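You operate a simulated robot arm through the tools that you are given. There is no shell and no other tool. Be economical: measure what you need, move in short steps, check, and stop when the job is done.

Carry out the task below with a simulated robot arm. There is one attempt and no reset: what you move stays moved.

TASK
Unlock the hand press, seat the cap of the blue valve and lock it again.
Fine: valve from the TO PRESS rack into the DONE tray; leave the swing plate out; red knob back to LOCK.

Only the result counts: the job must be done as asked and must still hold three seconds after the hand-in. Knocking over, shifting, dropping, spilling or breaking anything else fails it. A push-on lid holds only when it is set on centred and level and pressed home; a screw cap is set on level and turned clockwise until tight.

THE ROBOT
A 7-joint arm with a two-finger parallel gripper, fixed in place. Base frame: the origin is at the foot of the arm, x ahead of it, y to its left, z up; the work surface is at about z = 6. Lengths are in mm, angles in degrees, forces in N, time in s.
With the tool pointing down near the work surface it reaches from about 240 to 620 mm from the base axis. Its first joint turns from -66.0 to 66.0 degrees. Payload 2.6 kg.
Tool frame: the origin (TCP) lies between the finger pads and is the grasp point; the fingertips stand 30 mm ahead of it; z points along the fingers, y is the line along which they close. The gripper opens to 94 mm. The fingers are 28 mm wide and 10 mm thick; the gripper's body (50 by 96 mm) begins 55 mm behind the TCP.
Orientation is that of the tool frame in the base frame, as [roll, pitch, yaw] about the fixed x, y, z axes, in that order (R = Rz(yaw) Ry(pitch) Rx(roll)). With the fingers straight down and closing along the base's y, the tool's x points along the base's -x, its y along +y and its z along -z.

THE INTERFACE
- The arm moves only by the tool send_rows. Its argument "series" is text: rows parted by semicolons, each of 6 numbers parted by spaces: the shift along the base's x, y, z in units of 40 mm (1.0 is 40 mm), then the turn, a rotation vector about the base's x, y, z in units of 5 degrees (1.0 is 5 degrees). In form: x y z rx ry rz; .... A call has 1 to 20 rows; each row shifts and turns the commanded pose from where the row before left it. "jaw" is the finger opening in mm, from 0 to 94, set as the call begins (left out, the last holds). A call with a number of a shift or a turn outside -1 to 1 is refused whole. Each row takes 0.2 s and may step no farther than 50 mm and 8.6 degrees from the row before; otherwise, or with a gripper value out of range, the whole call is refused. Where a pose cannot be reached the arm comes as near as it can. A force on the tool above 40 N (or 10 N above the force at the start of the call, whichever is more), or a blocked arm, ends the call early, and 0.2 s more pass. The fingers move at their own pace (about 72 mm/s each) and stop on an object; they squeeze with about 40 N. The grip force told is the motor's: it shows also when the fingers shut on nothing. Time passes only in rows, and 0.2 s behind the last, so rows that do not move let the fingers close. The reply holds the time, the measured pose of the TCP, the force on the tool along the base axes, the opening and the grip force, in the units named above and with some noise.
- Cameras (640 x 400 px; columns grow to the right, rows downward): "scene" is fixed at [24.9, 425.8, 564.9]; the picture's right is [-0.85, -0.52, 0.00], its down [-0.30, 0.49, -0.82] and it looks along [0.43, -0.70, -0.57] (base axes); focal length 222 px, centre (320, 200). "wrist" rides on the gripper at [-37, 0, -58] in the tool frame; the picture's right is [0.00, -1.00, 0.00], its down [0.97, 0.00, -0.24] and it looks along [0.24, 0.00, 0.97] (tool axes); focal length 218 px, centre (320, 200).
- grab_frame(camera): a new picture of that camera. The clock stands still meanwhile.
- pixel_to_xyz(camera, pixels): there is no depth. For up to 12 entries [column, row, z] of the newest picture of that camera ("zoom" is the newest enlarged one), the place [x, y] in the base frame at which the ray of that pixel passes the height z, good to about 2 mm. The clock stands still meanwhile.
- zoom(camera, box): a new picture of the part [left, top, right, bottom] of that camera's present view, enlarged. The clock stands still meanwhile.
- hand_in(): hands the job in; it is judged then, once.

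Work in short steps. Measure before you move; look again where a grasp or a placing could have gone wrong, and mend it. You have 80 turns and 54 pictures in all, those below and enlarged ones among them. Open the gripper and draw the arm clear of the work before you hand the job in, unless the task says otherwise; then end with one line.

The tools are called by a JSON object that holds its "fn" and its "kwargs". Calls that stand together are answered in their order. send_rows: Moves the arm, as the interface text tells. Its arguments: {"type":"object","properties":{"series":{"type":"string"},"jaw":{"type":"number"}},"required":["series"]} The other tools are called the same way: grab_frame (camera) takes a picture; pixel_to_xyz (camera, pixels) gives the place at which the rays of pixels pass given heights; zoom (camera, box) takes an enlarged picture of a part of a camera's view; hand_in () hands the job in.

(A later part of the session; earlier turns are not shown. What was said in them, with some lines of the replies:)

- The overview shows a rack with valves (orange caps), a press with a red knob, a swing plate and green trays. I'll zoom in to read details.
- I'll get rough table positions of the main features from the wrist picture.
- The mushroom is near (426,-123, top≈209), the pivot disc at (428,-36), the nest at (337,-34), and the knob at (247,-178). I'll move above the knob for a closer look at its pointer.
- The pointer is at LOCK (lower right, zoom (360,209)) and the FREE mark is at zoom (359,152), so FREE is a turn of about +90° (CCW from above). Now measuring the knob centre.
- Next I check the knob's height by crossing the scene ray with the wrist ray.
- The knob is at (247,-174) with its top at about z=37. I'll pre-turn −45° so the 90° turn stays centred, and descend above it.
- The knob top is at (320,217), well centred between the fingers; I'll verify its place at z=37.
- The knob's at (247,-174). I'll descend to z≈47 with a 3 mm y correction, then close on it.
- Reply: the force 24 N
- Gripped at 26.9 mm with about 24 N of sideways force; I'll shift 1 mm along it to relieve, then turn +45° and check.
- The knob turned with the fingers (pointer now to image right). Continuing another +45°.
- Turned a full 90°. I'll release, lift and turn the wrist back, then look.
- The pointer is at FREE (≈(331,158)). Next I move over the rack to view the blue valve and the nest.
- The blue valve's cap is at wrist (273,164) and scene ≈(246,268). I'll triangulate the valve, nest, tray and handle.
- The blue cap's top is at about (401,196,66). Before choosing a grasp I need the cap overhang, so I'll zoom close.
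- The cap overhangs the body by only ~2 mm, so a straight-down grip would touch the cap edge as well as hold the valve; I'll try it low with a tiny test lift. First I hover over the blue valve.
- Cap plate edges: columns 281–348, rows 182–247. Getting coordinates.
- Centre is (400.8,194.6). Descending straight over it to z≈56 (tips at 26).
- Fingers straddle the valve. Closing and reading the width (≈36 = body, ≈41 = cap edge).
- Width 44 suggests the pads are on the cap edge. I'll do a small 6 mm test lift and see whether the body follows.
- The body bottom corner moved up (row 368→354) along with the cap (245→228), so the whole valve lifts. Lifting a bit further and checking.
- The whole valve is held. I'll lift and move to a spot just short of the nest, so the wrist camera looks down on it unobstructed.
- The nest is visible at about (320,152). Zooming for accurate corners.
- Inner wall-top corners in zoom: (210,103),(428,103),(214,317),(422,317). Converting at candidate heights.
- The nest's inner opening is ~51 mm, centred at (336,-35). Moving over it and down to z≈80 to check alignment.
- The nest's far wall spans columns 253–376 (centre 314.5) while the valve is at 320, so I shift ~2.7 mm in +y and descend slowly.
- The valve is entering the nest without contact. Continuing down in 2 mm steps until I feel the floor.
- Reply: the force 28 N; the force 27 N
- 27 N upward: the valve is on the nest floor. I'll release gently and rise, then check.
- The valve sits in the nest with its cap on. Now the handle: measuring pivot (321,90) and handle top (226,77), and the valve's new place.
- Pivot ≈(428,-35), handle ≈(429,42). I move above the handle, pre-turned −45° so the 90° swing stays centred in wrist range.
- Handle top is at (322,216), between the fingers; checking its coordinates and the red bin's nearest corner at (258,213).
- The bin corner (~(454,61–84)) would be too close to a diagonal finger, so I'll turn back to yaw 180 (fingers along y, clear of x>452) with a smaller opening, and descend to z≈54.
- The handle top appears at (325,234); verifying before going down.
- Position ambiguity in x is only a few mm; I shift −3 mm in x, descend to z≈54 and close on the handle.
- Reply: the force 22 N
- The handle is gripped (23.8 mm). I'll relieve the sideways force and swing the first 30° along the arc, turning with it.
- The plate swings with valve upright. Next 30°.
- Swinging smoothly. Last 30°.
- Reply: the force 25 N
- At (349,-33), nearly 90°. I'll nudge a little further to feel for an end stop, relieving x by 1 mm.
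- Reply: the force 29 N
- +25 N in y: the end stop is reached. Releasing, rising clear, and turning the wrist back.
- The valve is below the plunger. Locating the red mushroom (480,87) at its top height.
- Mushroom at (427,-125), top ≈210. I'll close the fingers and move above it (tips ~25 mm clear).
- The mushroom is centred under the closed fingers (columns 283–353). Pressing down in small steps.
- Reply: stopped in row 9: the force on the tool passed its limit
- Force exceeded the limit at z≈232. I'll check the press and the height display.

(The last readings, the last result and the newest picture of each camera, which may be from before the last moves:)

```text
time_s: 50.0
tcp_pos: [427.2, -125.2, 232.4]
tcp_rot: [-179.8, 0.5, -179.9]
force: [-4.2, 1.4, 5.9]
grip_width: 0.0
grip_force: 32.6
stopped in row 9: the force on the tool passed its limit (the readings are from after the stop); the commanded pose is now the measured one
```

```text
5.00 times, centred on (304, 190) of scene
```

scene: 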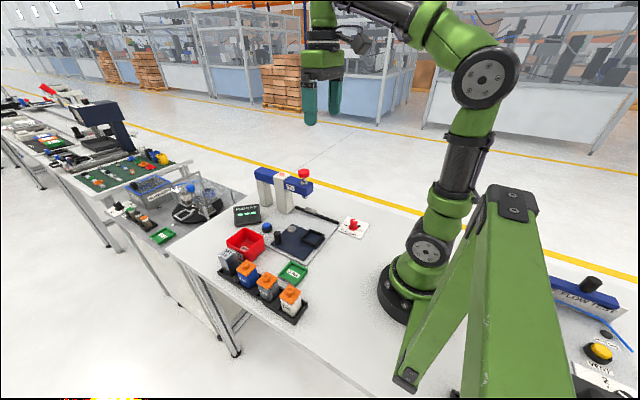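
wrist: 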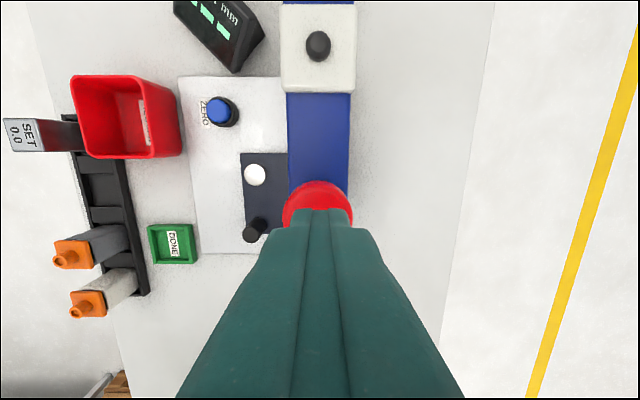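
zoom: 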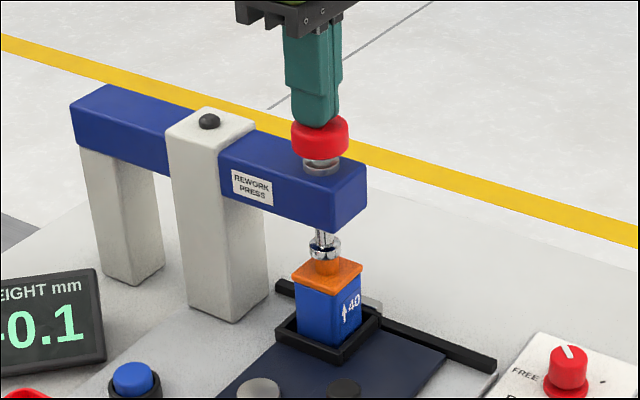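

The plunger is on the cap and the gauge shows about −0.1. I'll press again and hold, then read the gauge whole.

{"fn": "send_rows", "kwargs": {"series": "0 0 -0.05 0 0 0;0 0 -0.05 0 0 0;0 0 -0.05 0 0 0;0 0 -0.05 0 0 0;0 0 0 0 0 0"}}

{"fn": "zoom", "kwargs": {"camera": "scene", "box": [224, 150, 352, 230]}}

```text
time_s: 50.7
tcp_pos: [429.1, -125.9, 230.8]
tcp_rot: [-179.7, 1.0, -180.0]
force: [-2.6, 0.7, 6.1]
grip_width: 0.3
grip_force: 32.5
stopped in row 3: the force on the tool passed its limit (the readings are from after the stop); the commanded pose is now the measured one
```

```text
5.00 times, centred on (288, 190) of scene
```

zoom: 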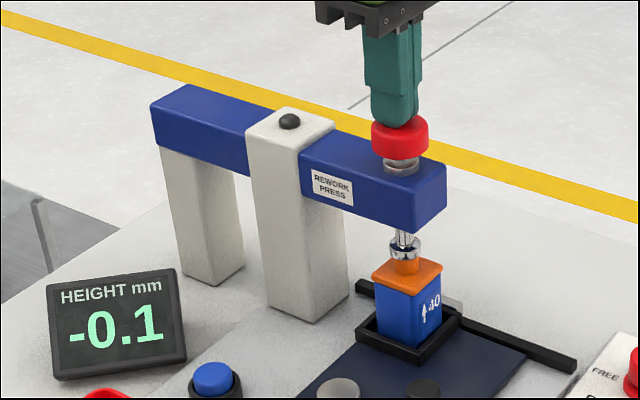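

Gauge reads −0.1, i.e. at the SET 0.0 reference. One slow final press with a short hold to be sure it's home.

{"fn": "send_rows", "kwargs": {"series": "0 0 -0.02 0 0 0;0 0 -0.02 0 0 0;0 0 -0.02 0 0 0;0 0 -0.02 0 0 0;0 0 0 0 0 0;0 0 0 0 0 0"}}

{"fn": "send_rows", "kwargs": {"series": "0 0 0.2 0 0 0;0 0 0.3 0 0 0;0 0 0.5 0 0 0;0 0 0.5 0 0 0;0 0 0 0 0 0"}}

{"fn": "zoom", "kwargs": {"camera": "scene", "box": [240, 150, 368, 230]}}

```text
time_s: 51.6
tcp_pos: [428.5, -125.1, 232.5]
tcp_rot: [-179.7, 1.3, 179.8]
force: [-2.9, 0.0, 6.4]
grip_width: 0.0
grip_force: 32.9
stopped in row 4: the force on the tool passed its limit (the readings are from after the stop); the commanded pose is now the measured one
```

```text
time_s: 52.8
tcp_pos: [427.5, -124.5, 290.5]
tcp_rot: [-179.6, 1.1, 179.9]
force: [0.0, 0.9, 0.5]
grip_width: 0.0
grip_force: 33.6
```

```text
5.00 times, centred on (304, 190) of scene
```

zoom: 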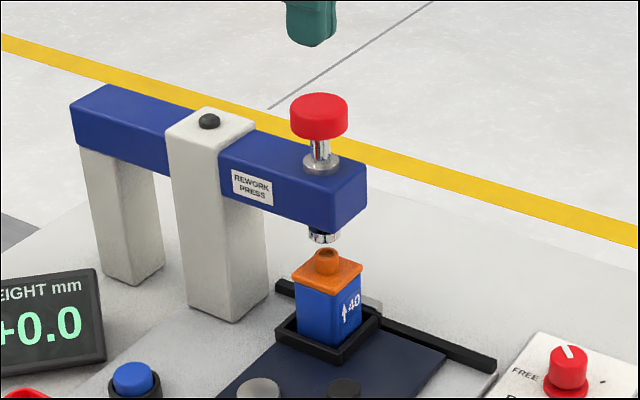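

The gauge holds at +0.0: the cap is seated. Now I level the tool, open, and return above the handle at (350,-36) with yaw +90 for the swing back.

{"fn": "send_rows", "kwargs": {"series": "-0.108 0.1215 0 0.08 0.22 0;-0.108 0.1215 0 0 0 1;-0.108 0.1215 0 0 0 1;-0.108 0.1215 0 0 0 1;-0.108 0.1215 0 0 0 1;-0.108 0.1215 0 0 0 1;-0.108 0.1215 0 0 0 1;-0.108 0.1215 0 0 0 1;-0.108 0.1215 0 0 0 1;-0.108 0.1215 0 0 0 1;-0.108 0.1215 0 0 0 1;-0.108 0.1215 0 0 0 1;-0.108 0.1215 -0.5 0 0 1;-0.108 0.1215 -0.5 0 0 1;-0.108 0.1215 -0.5 0 0 1;-0.108 0.1215 -0.6 0 0 1;-0.108 0.1215 -0.6 0 0 1;-0.108 0.1215 -0.7 0 0 1;0 0 -0.7 0 0 1", "jaw": 44}}

{"fn": "grab_frame", "kwargs": {"camera": "wrist"}}

```text
time_s: 56.8
tcp_pos: [351.7, -34.9, 124.3]
tcp_rot: [-180.0, 0.2, -90.1]
force: [0.5, -0.1, 0.1]
grip_width: 43.8
grip_force: 0.1
```

```text
12 pictures are left
```

wrist: 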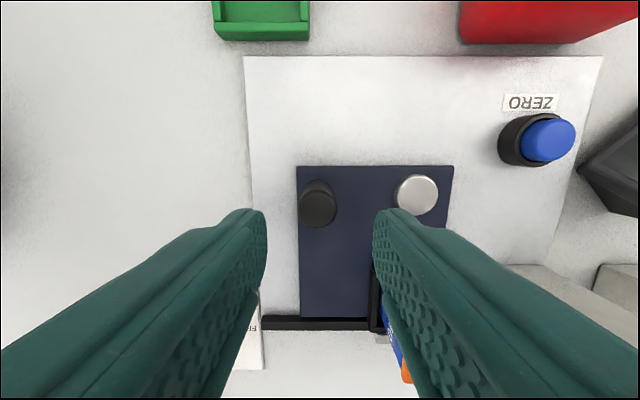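

The handle (319,205) is centred between the fingers. Descending to z≈53 and gripping.

{"fn": "send_rows", "kwargs": {"series": "-0.02 -0.03 -0.45 0 0 0;0 0 -0.45 0 0 0;0 0 -0.45 0 0 0;0 0 -0.42 0 0 0;0 0 0 0 0 0"}}

{"fn": "send_rows", "kwargs": {"series": "0 0 0 0 0 0;0 0 0 0 0 0;0 0 0 0 0 0", "jaw": 10}}

```text
time_s: 58.0
tcp_pos: [352.3, -38.1, 55.8]
tcp_rot: [180.0, 0.1, -90.1]
force: [0.3, 0.1, 0.0]
grip_width: 43.9
grip_force: 0.1
```

```text
time_s: 58.8
tcp_pos: [349.3, -38.3, 55.8]
tcp_rot: [179.6, 0.2, -90.1]
force: [-20.0, 1.6, 3.3]
grip_width: 24.0
grip_force: 45.2
```

Gripped (24.0 mm). I relieve x by 1 mm and swing back the first 45° along the reversed arc.

{"fn": "send_rows", "kwargs": {"series": "-0.025 0 0 0 0 0;0.0072 0.1645 0 0 0 -1;0.0215 0.1633 0 0 0 -1;0.0356 0.1608 0 0 0 -1;0.0495 0.1571 0 0 0 -1;0.063 0.1522 0 0 0 -1;0.076 0.1461 0 0 0 -1;0.0885 0.1389 0 0 0 -1;0.1003 0.1307 0 0 0 -1;0.1113 0.1214 0 0 0 -1"}}

```text
time_s: 61.0
tcp_pos: [370.6, 16.3, 56.1]
tcp_rot: [179.9, 0.2, -135.1]
force: [-4.8, 3.4, -9.1]
grip_width: 23.7
grip_force: 44.8
```

Low forces; continuing the remaining 45°.

{"fn": "send_rows", "kwargs": {"series": "0.1214 0.1113 0 0 0 -1;0.1307 0.1003 0 0 0 -1;0.1389 0.0885 0 0 0 -1;0.1461 0.076 0 0 0 -1;0.1522 0.063 0 0 0 -1;0.1571 0.0495 0 0 0 -1;0.1608 0.0356 0 0 0 -1;0.1633 0.0215 0 0 0 -1;0.1645 0.0072 0 0 0 -1;0 0 0 0 0 0"}}

{"fn": "zoom", "kwargs": {"camera": "scene", "box": [240, 160, 368, 250]}}

```text
time_s: 63.2
tcp_pos: [423.3, 41.3, 54.5]
tcp_rot: [179.7, -0.2, 179.9]
force: [-19.3, 16.8, 21.2]
grip_width: 23.8
grip_force: 44.3
```

```text
4.44 times, centred on (304, 205) of scene
```

zoom: 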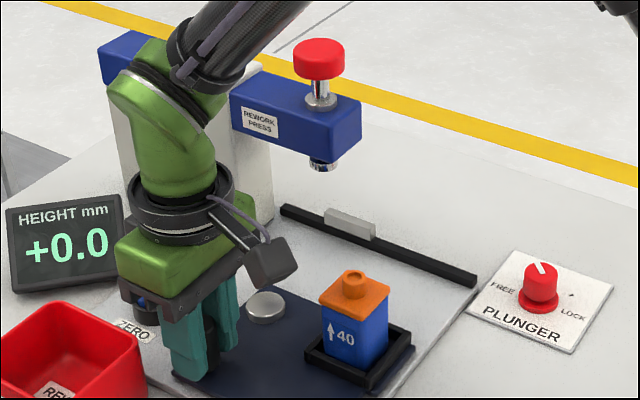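

Near the out stop (−19 N in x). One small 2 mm nudge to be sure it is fully out, then release and rise.

{"fn": "send_rows", "kwargs": {"series": "0.05 -0.02 0 0 0 0;0 0 0 0 0 0"}}

{"fn": "send_rows", "kwargs": {"series": "0 0 0 0 0 0;0 0 0 0 0 0", "jaw": 44}}

{"fn": "send_rows", "kwargs": {"series": "0 0 0.7 0 0 0;0 0 0.8 0 0 0;0 0 0.8 0 0 0;0 0 0.8 0 0 0;-0.5 -0.4 0.4 0 0 0;-0.5 -0.5 0 0 0 0;-0.6 -0.5 0 0 0 0;-0.6 -0.5 0 0 0 0;0 0 0 0 0 0", "jaw": 70}}

{"fn": "grab_frame", "kwargs": {"camera": "wrist"}}

```text
time_s: 63.8
tcp_pos: [425.0, 39.9, 53.1]
tcp_rot: [179.7, -0.5, -179.9]
force: [-25.2, 21.2, 10.0]
grip_width: 23.9
grip_force: 45.2
```

```text
time_s: 64.4
tcp_pos: [427.4, 35.8, 54.9]
tcp_rot: [-180.0, 0.1, 180.0]
force: [0.3, -0.2, 0.0]
grip_width: 44.0
grip_force: 0.0
```

```text
time_s: 66.4
tcp_pos: [339.8, -41.5, 196.5]
tcp_rot: [179.9, 0.0, 179.9]
force: [0.0, 1.4, 0.3]
grip_width: 70.1
grip_force: 0.3
```

```text
10 pictures are left
```

wrist: 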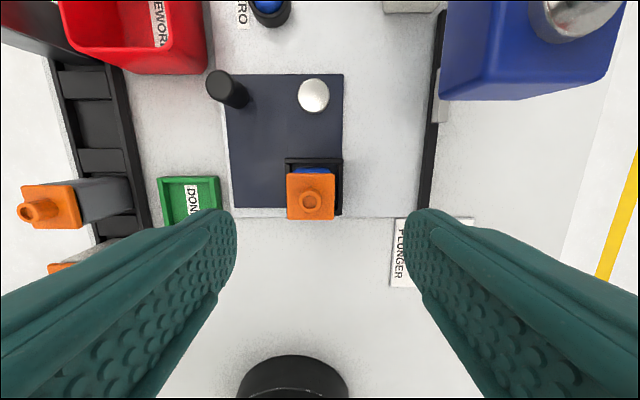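

The plate is square and fully out. The valve cap spans (286,173)–(335,220); I measure it and the DONE tray.

{"fn": "pixel_to_xyz", "kwargs": {"camera": "wrist", "pixels": [[287, 174, 66], [335, 220, 66], [311, 196, 66], [158, 178, 18], [220, 176, 18], [160, 232, 18]]}}

```text
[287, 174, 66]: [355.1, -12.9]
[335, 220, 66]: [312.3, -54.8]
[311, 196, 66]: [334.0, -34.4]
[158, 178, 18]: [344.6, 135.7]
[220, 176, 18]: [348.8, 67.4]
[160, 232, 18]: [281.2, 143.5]
```

Valve centre (334.5,-34). Descending on it to z≈61 and gripping.

{"fn": "send_rows", "kwargs": {"series": "-0.13 0.18 -0.5 0 0 0;0 0 -0.7 0 0 0;0 0 -0.7 0 0 0;0 0 -0.7 0 0 0;0 0 -0.4 0 0 0;0 0 -0.38 0 0 0;0 0 0 0 0 0", "jaw": 66}}

{"fn": "send_rows", "kwargs": {"series": "0 0 0 0 0 0;0 0 0 0 0 0;0 0 0 0 0 0;0 0 0 0 0 0", "jaw": 30}}

```text
time_s: 68.0
tcp_pos: [332.4, -34.5, 62.0]
tcp_rot: [179.9, 0.0, 179.9]
force: [-0.3, -0.3, 0.1]
grip_width: 66.1
grip_force: 0.1
```

```text
time_s: 69.0
tcp_pos: [332.7, -34.5, 60.9]
tcp_rot: [179.8, 0.1, 179.9]
force: [-0.1, 0.4, 0.7]
grip_width: 43.9
grip_force: 40.0
```

Gripped at 43.9. Lifting and moving to a spot just short of the DONE tray so the camera sees it.

{"fn": "send_rows", "kwargs": {"series": "0 0 0.3 0 0 0;0 0 0.6 0 0 0;0 0 0.8 0 0 0;0 0 0.8 0 0 0;0 0 0.5 0 0 0;-0.33 0.88 0 0 0 0;-0.33 0.88 0 0 0 0;-0.33 0.88 0 0 0 0;-0.33 0.88 0 0 0 0;0 0 0 0 0 0"}}

{"fn": "grab_frame", "kwargs": {"camera": "wrist"}}

```text
time_s: 71.2
tcp_pos: [281.6, 109.0, 181.9]
tcp_rot: [179.8, 0.1, 179.9]
force: [0.8, -0.1, -1.6]
grip_width: 44.0
grip_force: 39.9
```

```text
9 pictures are left
```

wrist: 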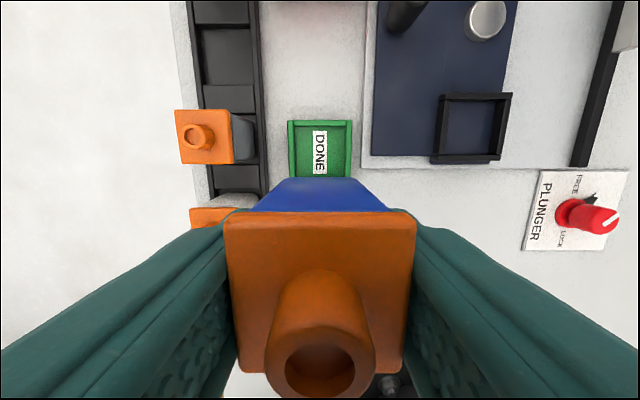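

The valve's whole. The tray's far edge is at row 121, columns 288–352. Measuring.

{"fn": "pixel_to_xyz", "kwargs": {"camera": "wrist", "pixels": [[288, 121, 20], [352, 121, 20], [320, 153, 8], [294, 127, 20], [347, 127, 20]]}}

{"fn": "pixel_to_xyz", "kwargs": {"camera": "scene", "pixels": [[290.6, 258.2, 20], [309, 265.7, 20], [279.8, 281, 20], [299.8, 286, 20]]}}

```text
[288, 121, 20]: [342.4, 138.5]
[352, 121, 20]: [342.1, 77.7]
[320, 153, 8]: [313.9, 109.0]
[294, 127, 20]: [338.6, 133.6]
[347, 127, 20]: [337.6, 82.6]
```

```text
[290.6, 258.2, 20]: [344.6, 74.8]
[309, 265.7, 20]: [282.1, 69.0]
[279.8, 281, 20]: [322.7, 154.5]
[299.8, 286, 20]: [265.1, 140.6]
```

Tray centre ≈(312,108), inner ~51 mm. Moving over it, down to z≈72.

{"fn": "send_rows", "kwargs": {"series": "0.37 0 -0.3 0 0 0;0.37 -0.02 -0.45 0 0 0;0 0 -0.6 0 0 0;0 0 -0.6 0 0 0;0 0 -0.4 0 0 0;0 0 -0.35 0 0 0;0 0 0 0 0 0"}}

{"fn": "zoom", "kwargs": {"camera": "scene", "box": [262, 240, 326, 290]}}

{"fn": "grab_frame", "kwargs": {"camera": "wrist"}}

```text
time_s: 72.8
tcp_pos: [311.2, 106.1, 73.0]
tcp_rot: [179.8, 0.1, 179.9]
force: [0.5, -0.8, -1.4]
grip_width: 44.0
grip_force: 40.1
```

```text
8.00 times, centred on (294, 265) of scene
```

zoom: 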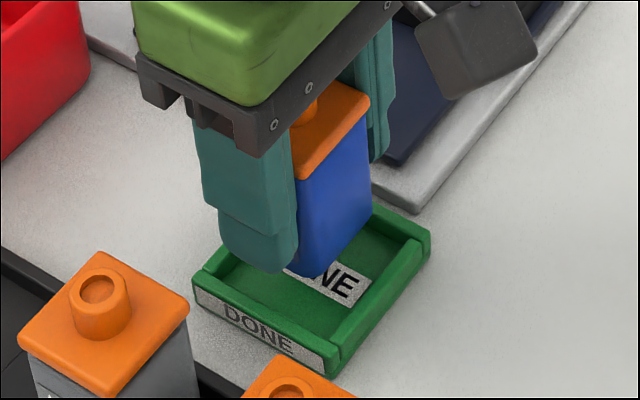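

```text
7 pictures are left
```

wrist: 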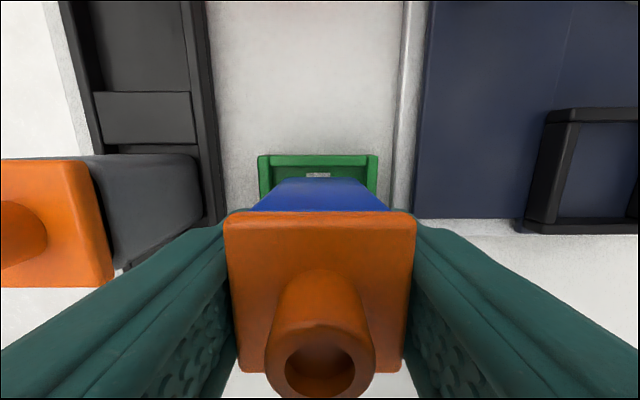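

Tray centre column 317.5 vs 320: shift ~1.2 mm +y and descend slowly until contact.

{"fn": "send_rows", "kwargs": {"series": "0.01 0.03 -0.1 0 0 0;0 0 -0.1 0 0 0;0 0 -0.08 0 0 0;0 0 -0.05 0 0 0;0 0 -0.05 0 0 0;0 0 -0.05 0 0 0;0 0 -0.05 0 0 0;0 0 0 0 0 0"}}

```text
time_s: 74.6
tcp_pos: [311.0, 108.5, 53.0]
tcp_rot: [179.9, 0.2, 179.9]
force: [0.1, -0.1, -1.4]
grip_width: 44.0
grip_force: 40.3
```

No contact yet at z=53; continuing in 1.5 mm steps.

{"fn": "send_rows", "kwargs": {"series": "0 0 -0.04 0 0 0;0 0 -0.04 0 0 0;0 0 -0.03 0 0 0;0 0 0 0 0 0"}}

{"fn": "zoom", "kwargs": {"camera": "scene", "box": [262, 240, 326, 290]}}

```text
time_s: 75.6
tcp_pos: [311.4, 109.2, 50.2]
tcp_rot: [179.9, 0.3, 180.0]
force: [-6.8, -4.4, 28.3]
grip_width: 44.0
grip_force: 39.5
```

```text
8.00 times, centred on (294, 265) of scene
```

zoom: 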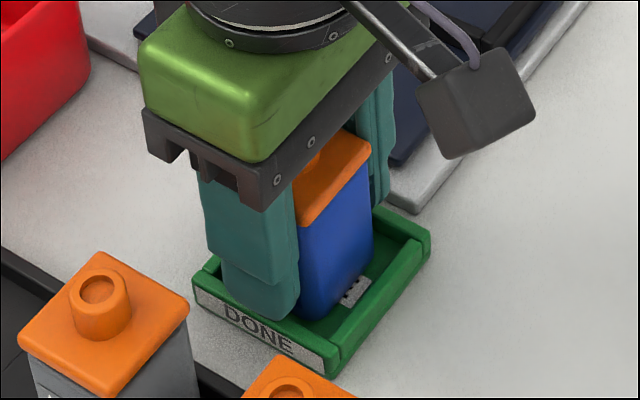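

28 N contact with the valve in the tray. Releasing and rising.

{"fn": "send_rows", "kwargs": {"series": "0 0 0.02 0 0 0;0 0 0 0 0 0;0 0 0 0 0 0", "jaw": 62}}

{"fn": "send_rows", "kwargs": {"series": "0 0 0.3 0 0 0;0 0 0.5 0 0 0;0 0 0.8 0 0 0;0 0 0.8 0 0 0;0 0 0.8 0 0 0;0 0 0.8 0 0 0;0 0 0 0 0 0"}}

{"fn": "zoom", "kwargs": {"camera": "scene", "box": [232, 220, 344, 290]}}

```text
time_s: 76.4
tcp_pos: [311.5, 110.4, 49.1]
tcp_rot: [179.9, 0.1, 180.0]
force: [-0.4, 0.4, -0.5]
grip_width: 62.2
grip_force: 0.0
```

```text
time_s: 78.0
tcp_pos: [311.4, 109.8, 209.7]
tcp_rot: [179.9, 0.1, 179.9]
force: [-0.5, -0.4, -0.2]
grip_width: 62.0
grip_force: 0.0
```

```text
5.71 times, centred on (288, 255) of scene
```

zoom: 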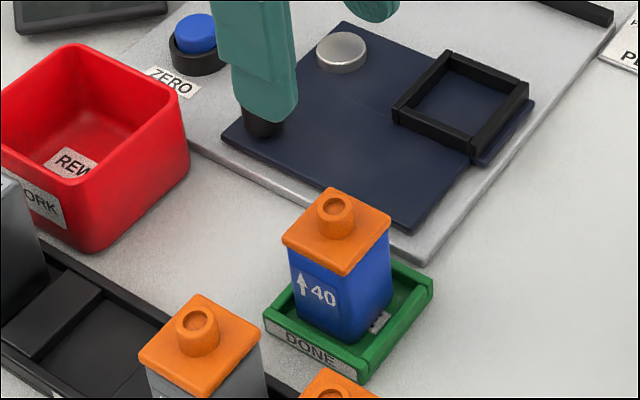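

The valve stands level in the DONE tray. Now back to the red knob with yaw +45, stopping above it.

{"fn": "send_rows", "kwargs": {"series": "-0.182 -0.79 0 0 0 1;-0.182 -0.79 0 0 0 1;-0.182 -0.79 0 0 0 1;-0.182 -0.79 0 0 0 1;-0.182 -0.79 0 0 0 1;-0.182 -0.79 0 0 0 1;-0.182 -0.79 0 0 0 1;-0.182 -0.79 0 0 0 1;-0.182 -0.79 0 0 0 1;0 0 -0.7 0 0 0;0 0 -0.7 0 0 0;0 0 -0.7 0 0 0;0 0 -0.6 0 0 0;0 0 0 0 0 0"}}

{"fn": "grab_frame", "kwargs": {"camera": "wrist"}}

```text
time_s: 81.0
tcp_pos: [244.8, -173.3, 102.1]
tcp_rot: [179.9, 0.2, -135.1]
force: [0.0, -0.1, -0.2]
grip_width: 61.9
grip_force: 0.1
```

```text
4 pictures are left
```

wrist: 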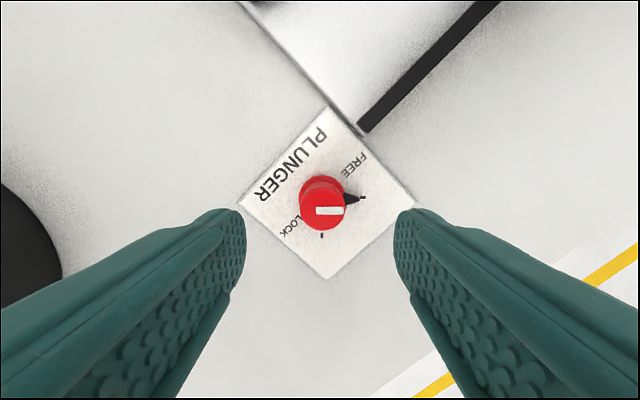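

The knob top is at (323,211); I shift ~1 mm toward +x,−y, descend to z≈48 and grip.

{"fn": "send_rows", "kwargs": {"series": "0.025 -0.025 -0.34 0 0 0;0 0 -0.34 0 0 0;0 0 -0.34 0 0 0;0 0 -0.33 0 0 0;0 0 0 0 0 0"}}

{"fn": "send_rows", "kwargs": {"series": "0 0 0 0 0 0;0 0 0 0 0 0;0 0 0 0 0 0", "jaw": 0}}

{"fn": "send_rows", "kwargs": {"series": "0 0 0 0 0 -1;0 0 0 0 0 -1;0 0 0 0 0 -1;0 0 0 0 0 -1;0 0 0 0 0 -1;0 0 0 0 0 -1;0 0 0 0 0 -1;0 0 0 0 0 -1;0 0 0 0 0 -1;0 0 0 0 0 -1;0 0 0 0 0 -1;0 0 0 0 0 -1;0 0 0 0 0 -1;0 0 0 0 0 -1;0 0 0 0 0 -1;0 0 0 0 0 -1;0 0 0 0 0 -1;0 0 0 0 0 -1;0 0 0 0 0 0"}}

```text
time_s: 82.2
tcp_pos: [243.4, -176.5, 46.0]
tcp_rot: [179.9, 0.1, -135.1]
force: [-0.1, -0.2, 0.8]
grip_width: 62.2
grip_force: 0.1
```

```text
time_s: 83.0
tcp_pos: [244.7, -176.0, 46.2]
tcp_rot: [179.8, 0.2, -135.2]
force: [-4.9, 3.4, 1.0]
grip_width: 26.8
grip_force: 45.4
```

```text
time_s: 87.0
tcp_pos: [245.4, -175.2, 46.9]
tcp_rot: [179.9, -0.2, 134.9]
force: [-9.0, 6.6, -3.9]
grip_width: 26.8
grip_force: 45.2
```

The full −90° turn completed at low force. Releasing, lifting and turning back to check.

{"fn": "send_rows", "kwargs": {"series": "0 0 0 0 0 0;0 0 0 0 0 0", "jaw": 60}}

{"fn": "send_rows", "kwargs": {"series": "0 0 0.7 0 0 0;0 0 0.7 0 0 0;0 0 0.8 0 0 1;0 0 0.8 0 0 1;0 0 0.8 0 0 1;0 0 0.8 0 0 1;0 0 0.8 0 0 1;0 0 0.8 0 0 1;0 0 0 0 0 1;0 0 0 0 0 1;0 0 0 0 0 1;0 0 0 0 0 0"}}

{"fn": "grab_frame", "kwargs": {"camera": "wrist"}}

{"fn": "zoom", "kwargs": {"camera": "scene", "box": [224, 160, 384, 300]}}

```text
time_s: 87.6
tcp_pos: [245.4, -175.7, 47.4]
tcp_rot: [-180.0, 0.3, 134.9]
force: [-0.6, -0.1, -0.6]
grip_width: 60.0
grip_force: 0.2
```

```text
time_s: 90.2
tcp_pos: [247.1, -176.4, 297.3]
tcp_rot: [179.8, 0.1, 179.9]
force: [-0.1, 0.0, -1.4]
grip_width: 60.0
grip_force: 0.1
```

```text
3 pictures are left
```

wrist: 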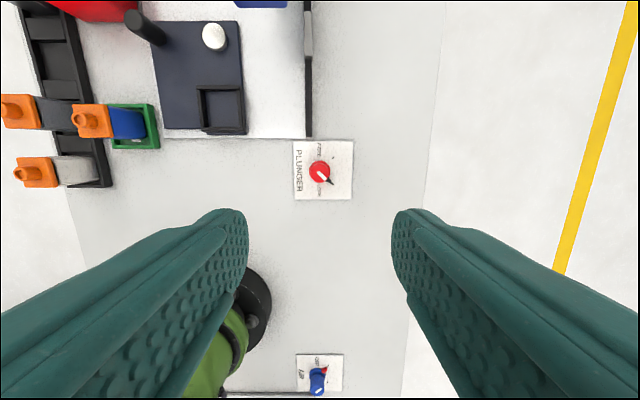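

```text
2.86 times, centred on (304, 230) of scene
```

zoom: 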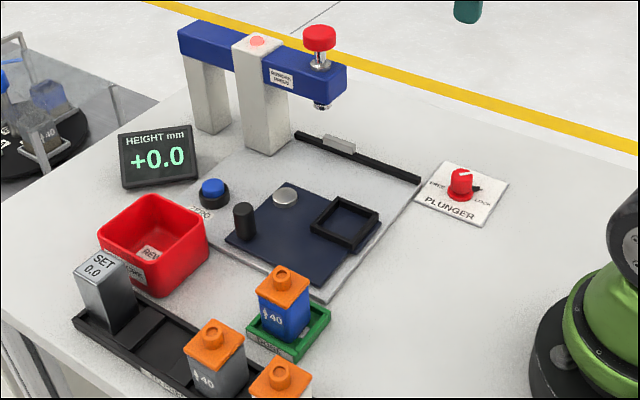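

The pointer is back at LOCK and the lock lamp is lit as it was at the start. The plate is out, the gauge reads +0.0, the blue valve stands in DONE and the arm is clear. Handing in.

{"fn": "hand_in", "kwargs": {}}

```text
The job is handed in.
```

I unlocked the press, seated the blue valve's cap (gauge +0.0), set the valve in the DONE tray, left the swing plate out, turned the red knob back to LOCK, and handed the job in.
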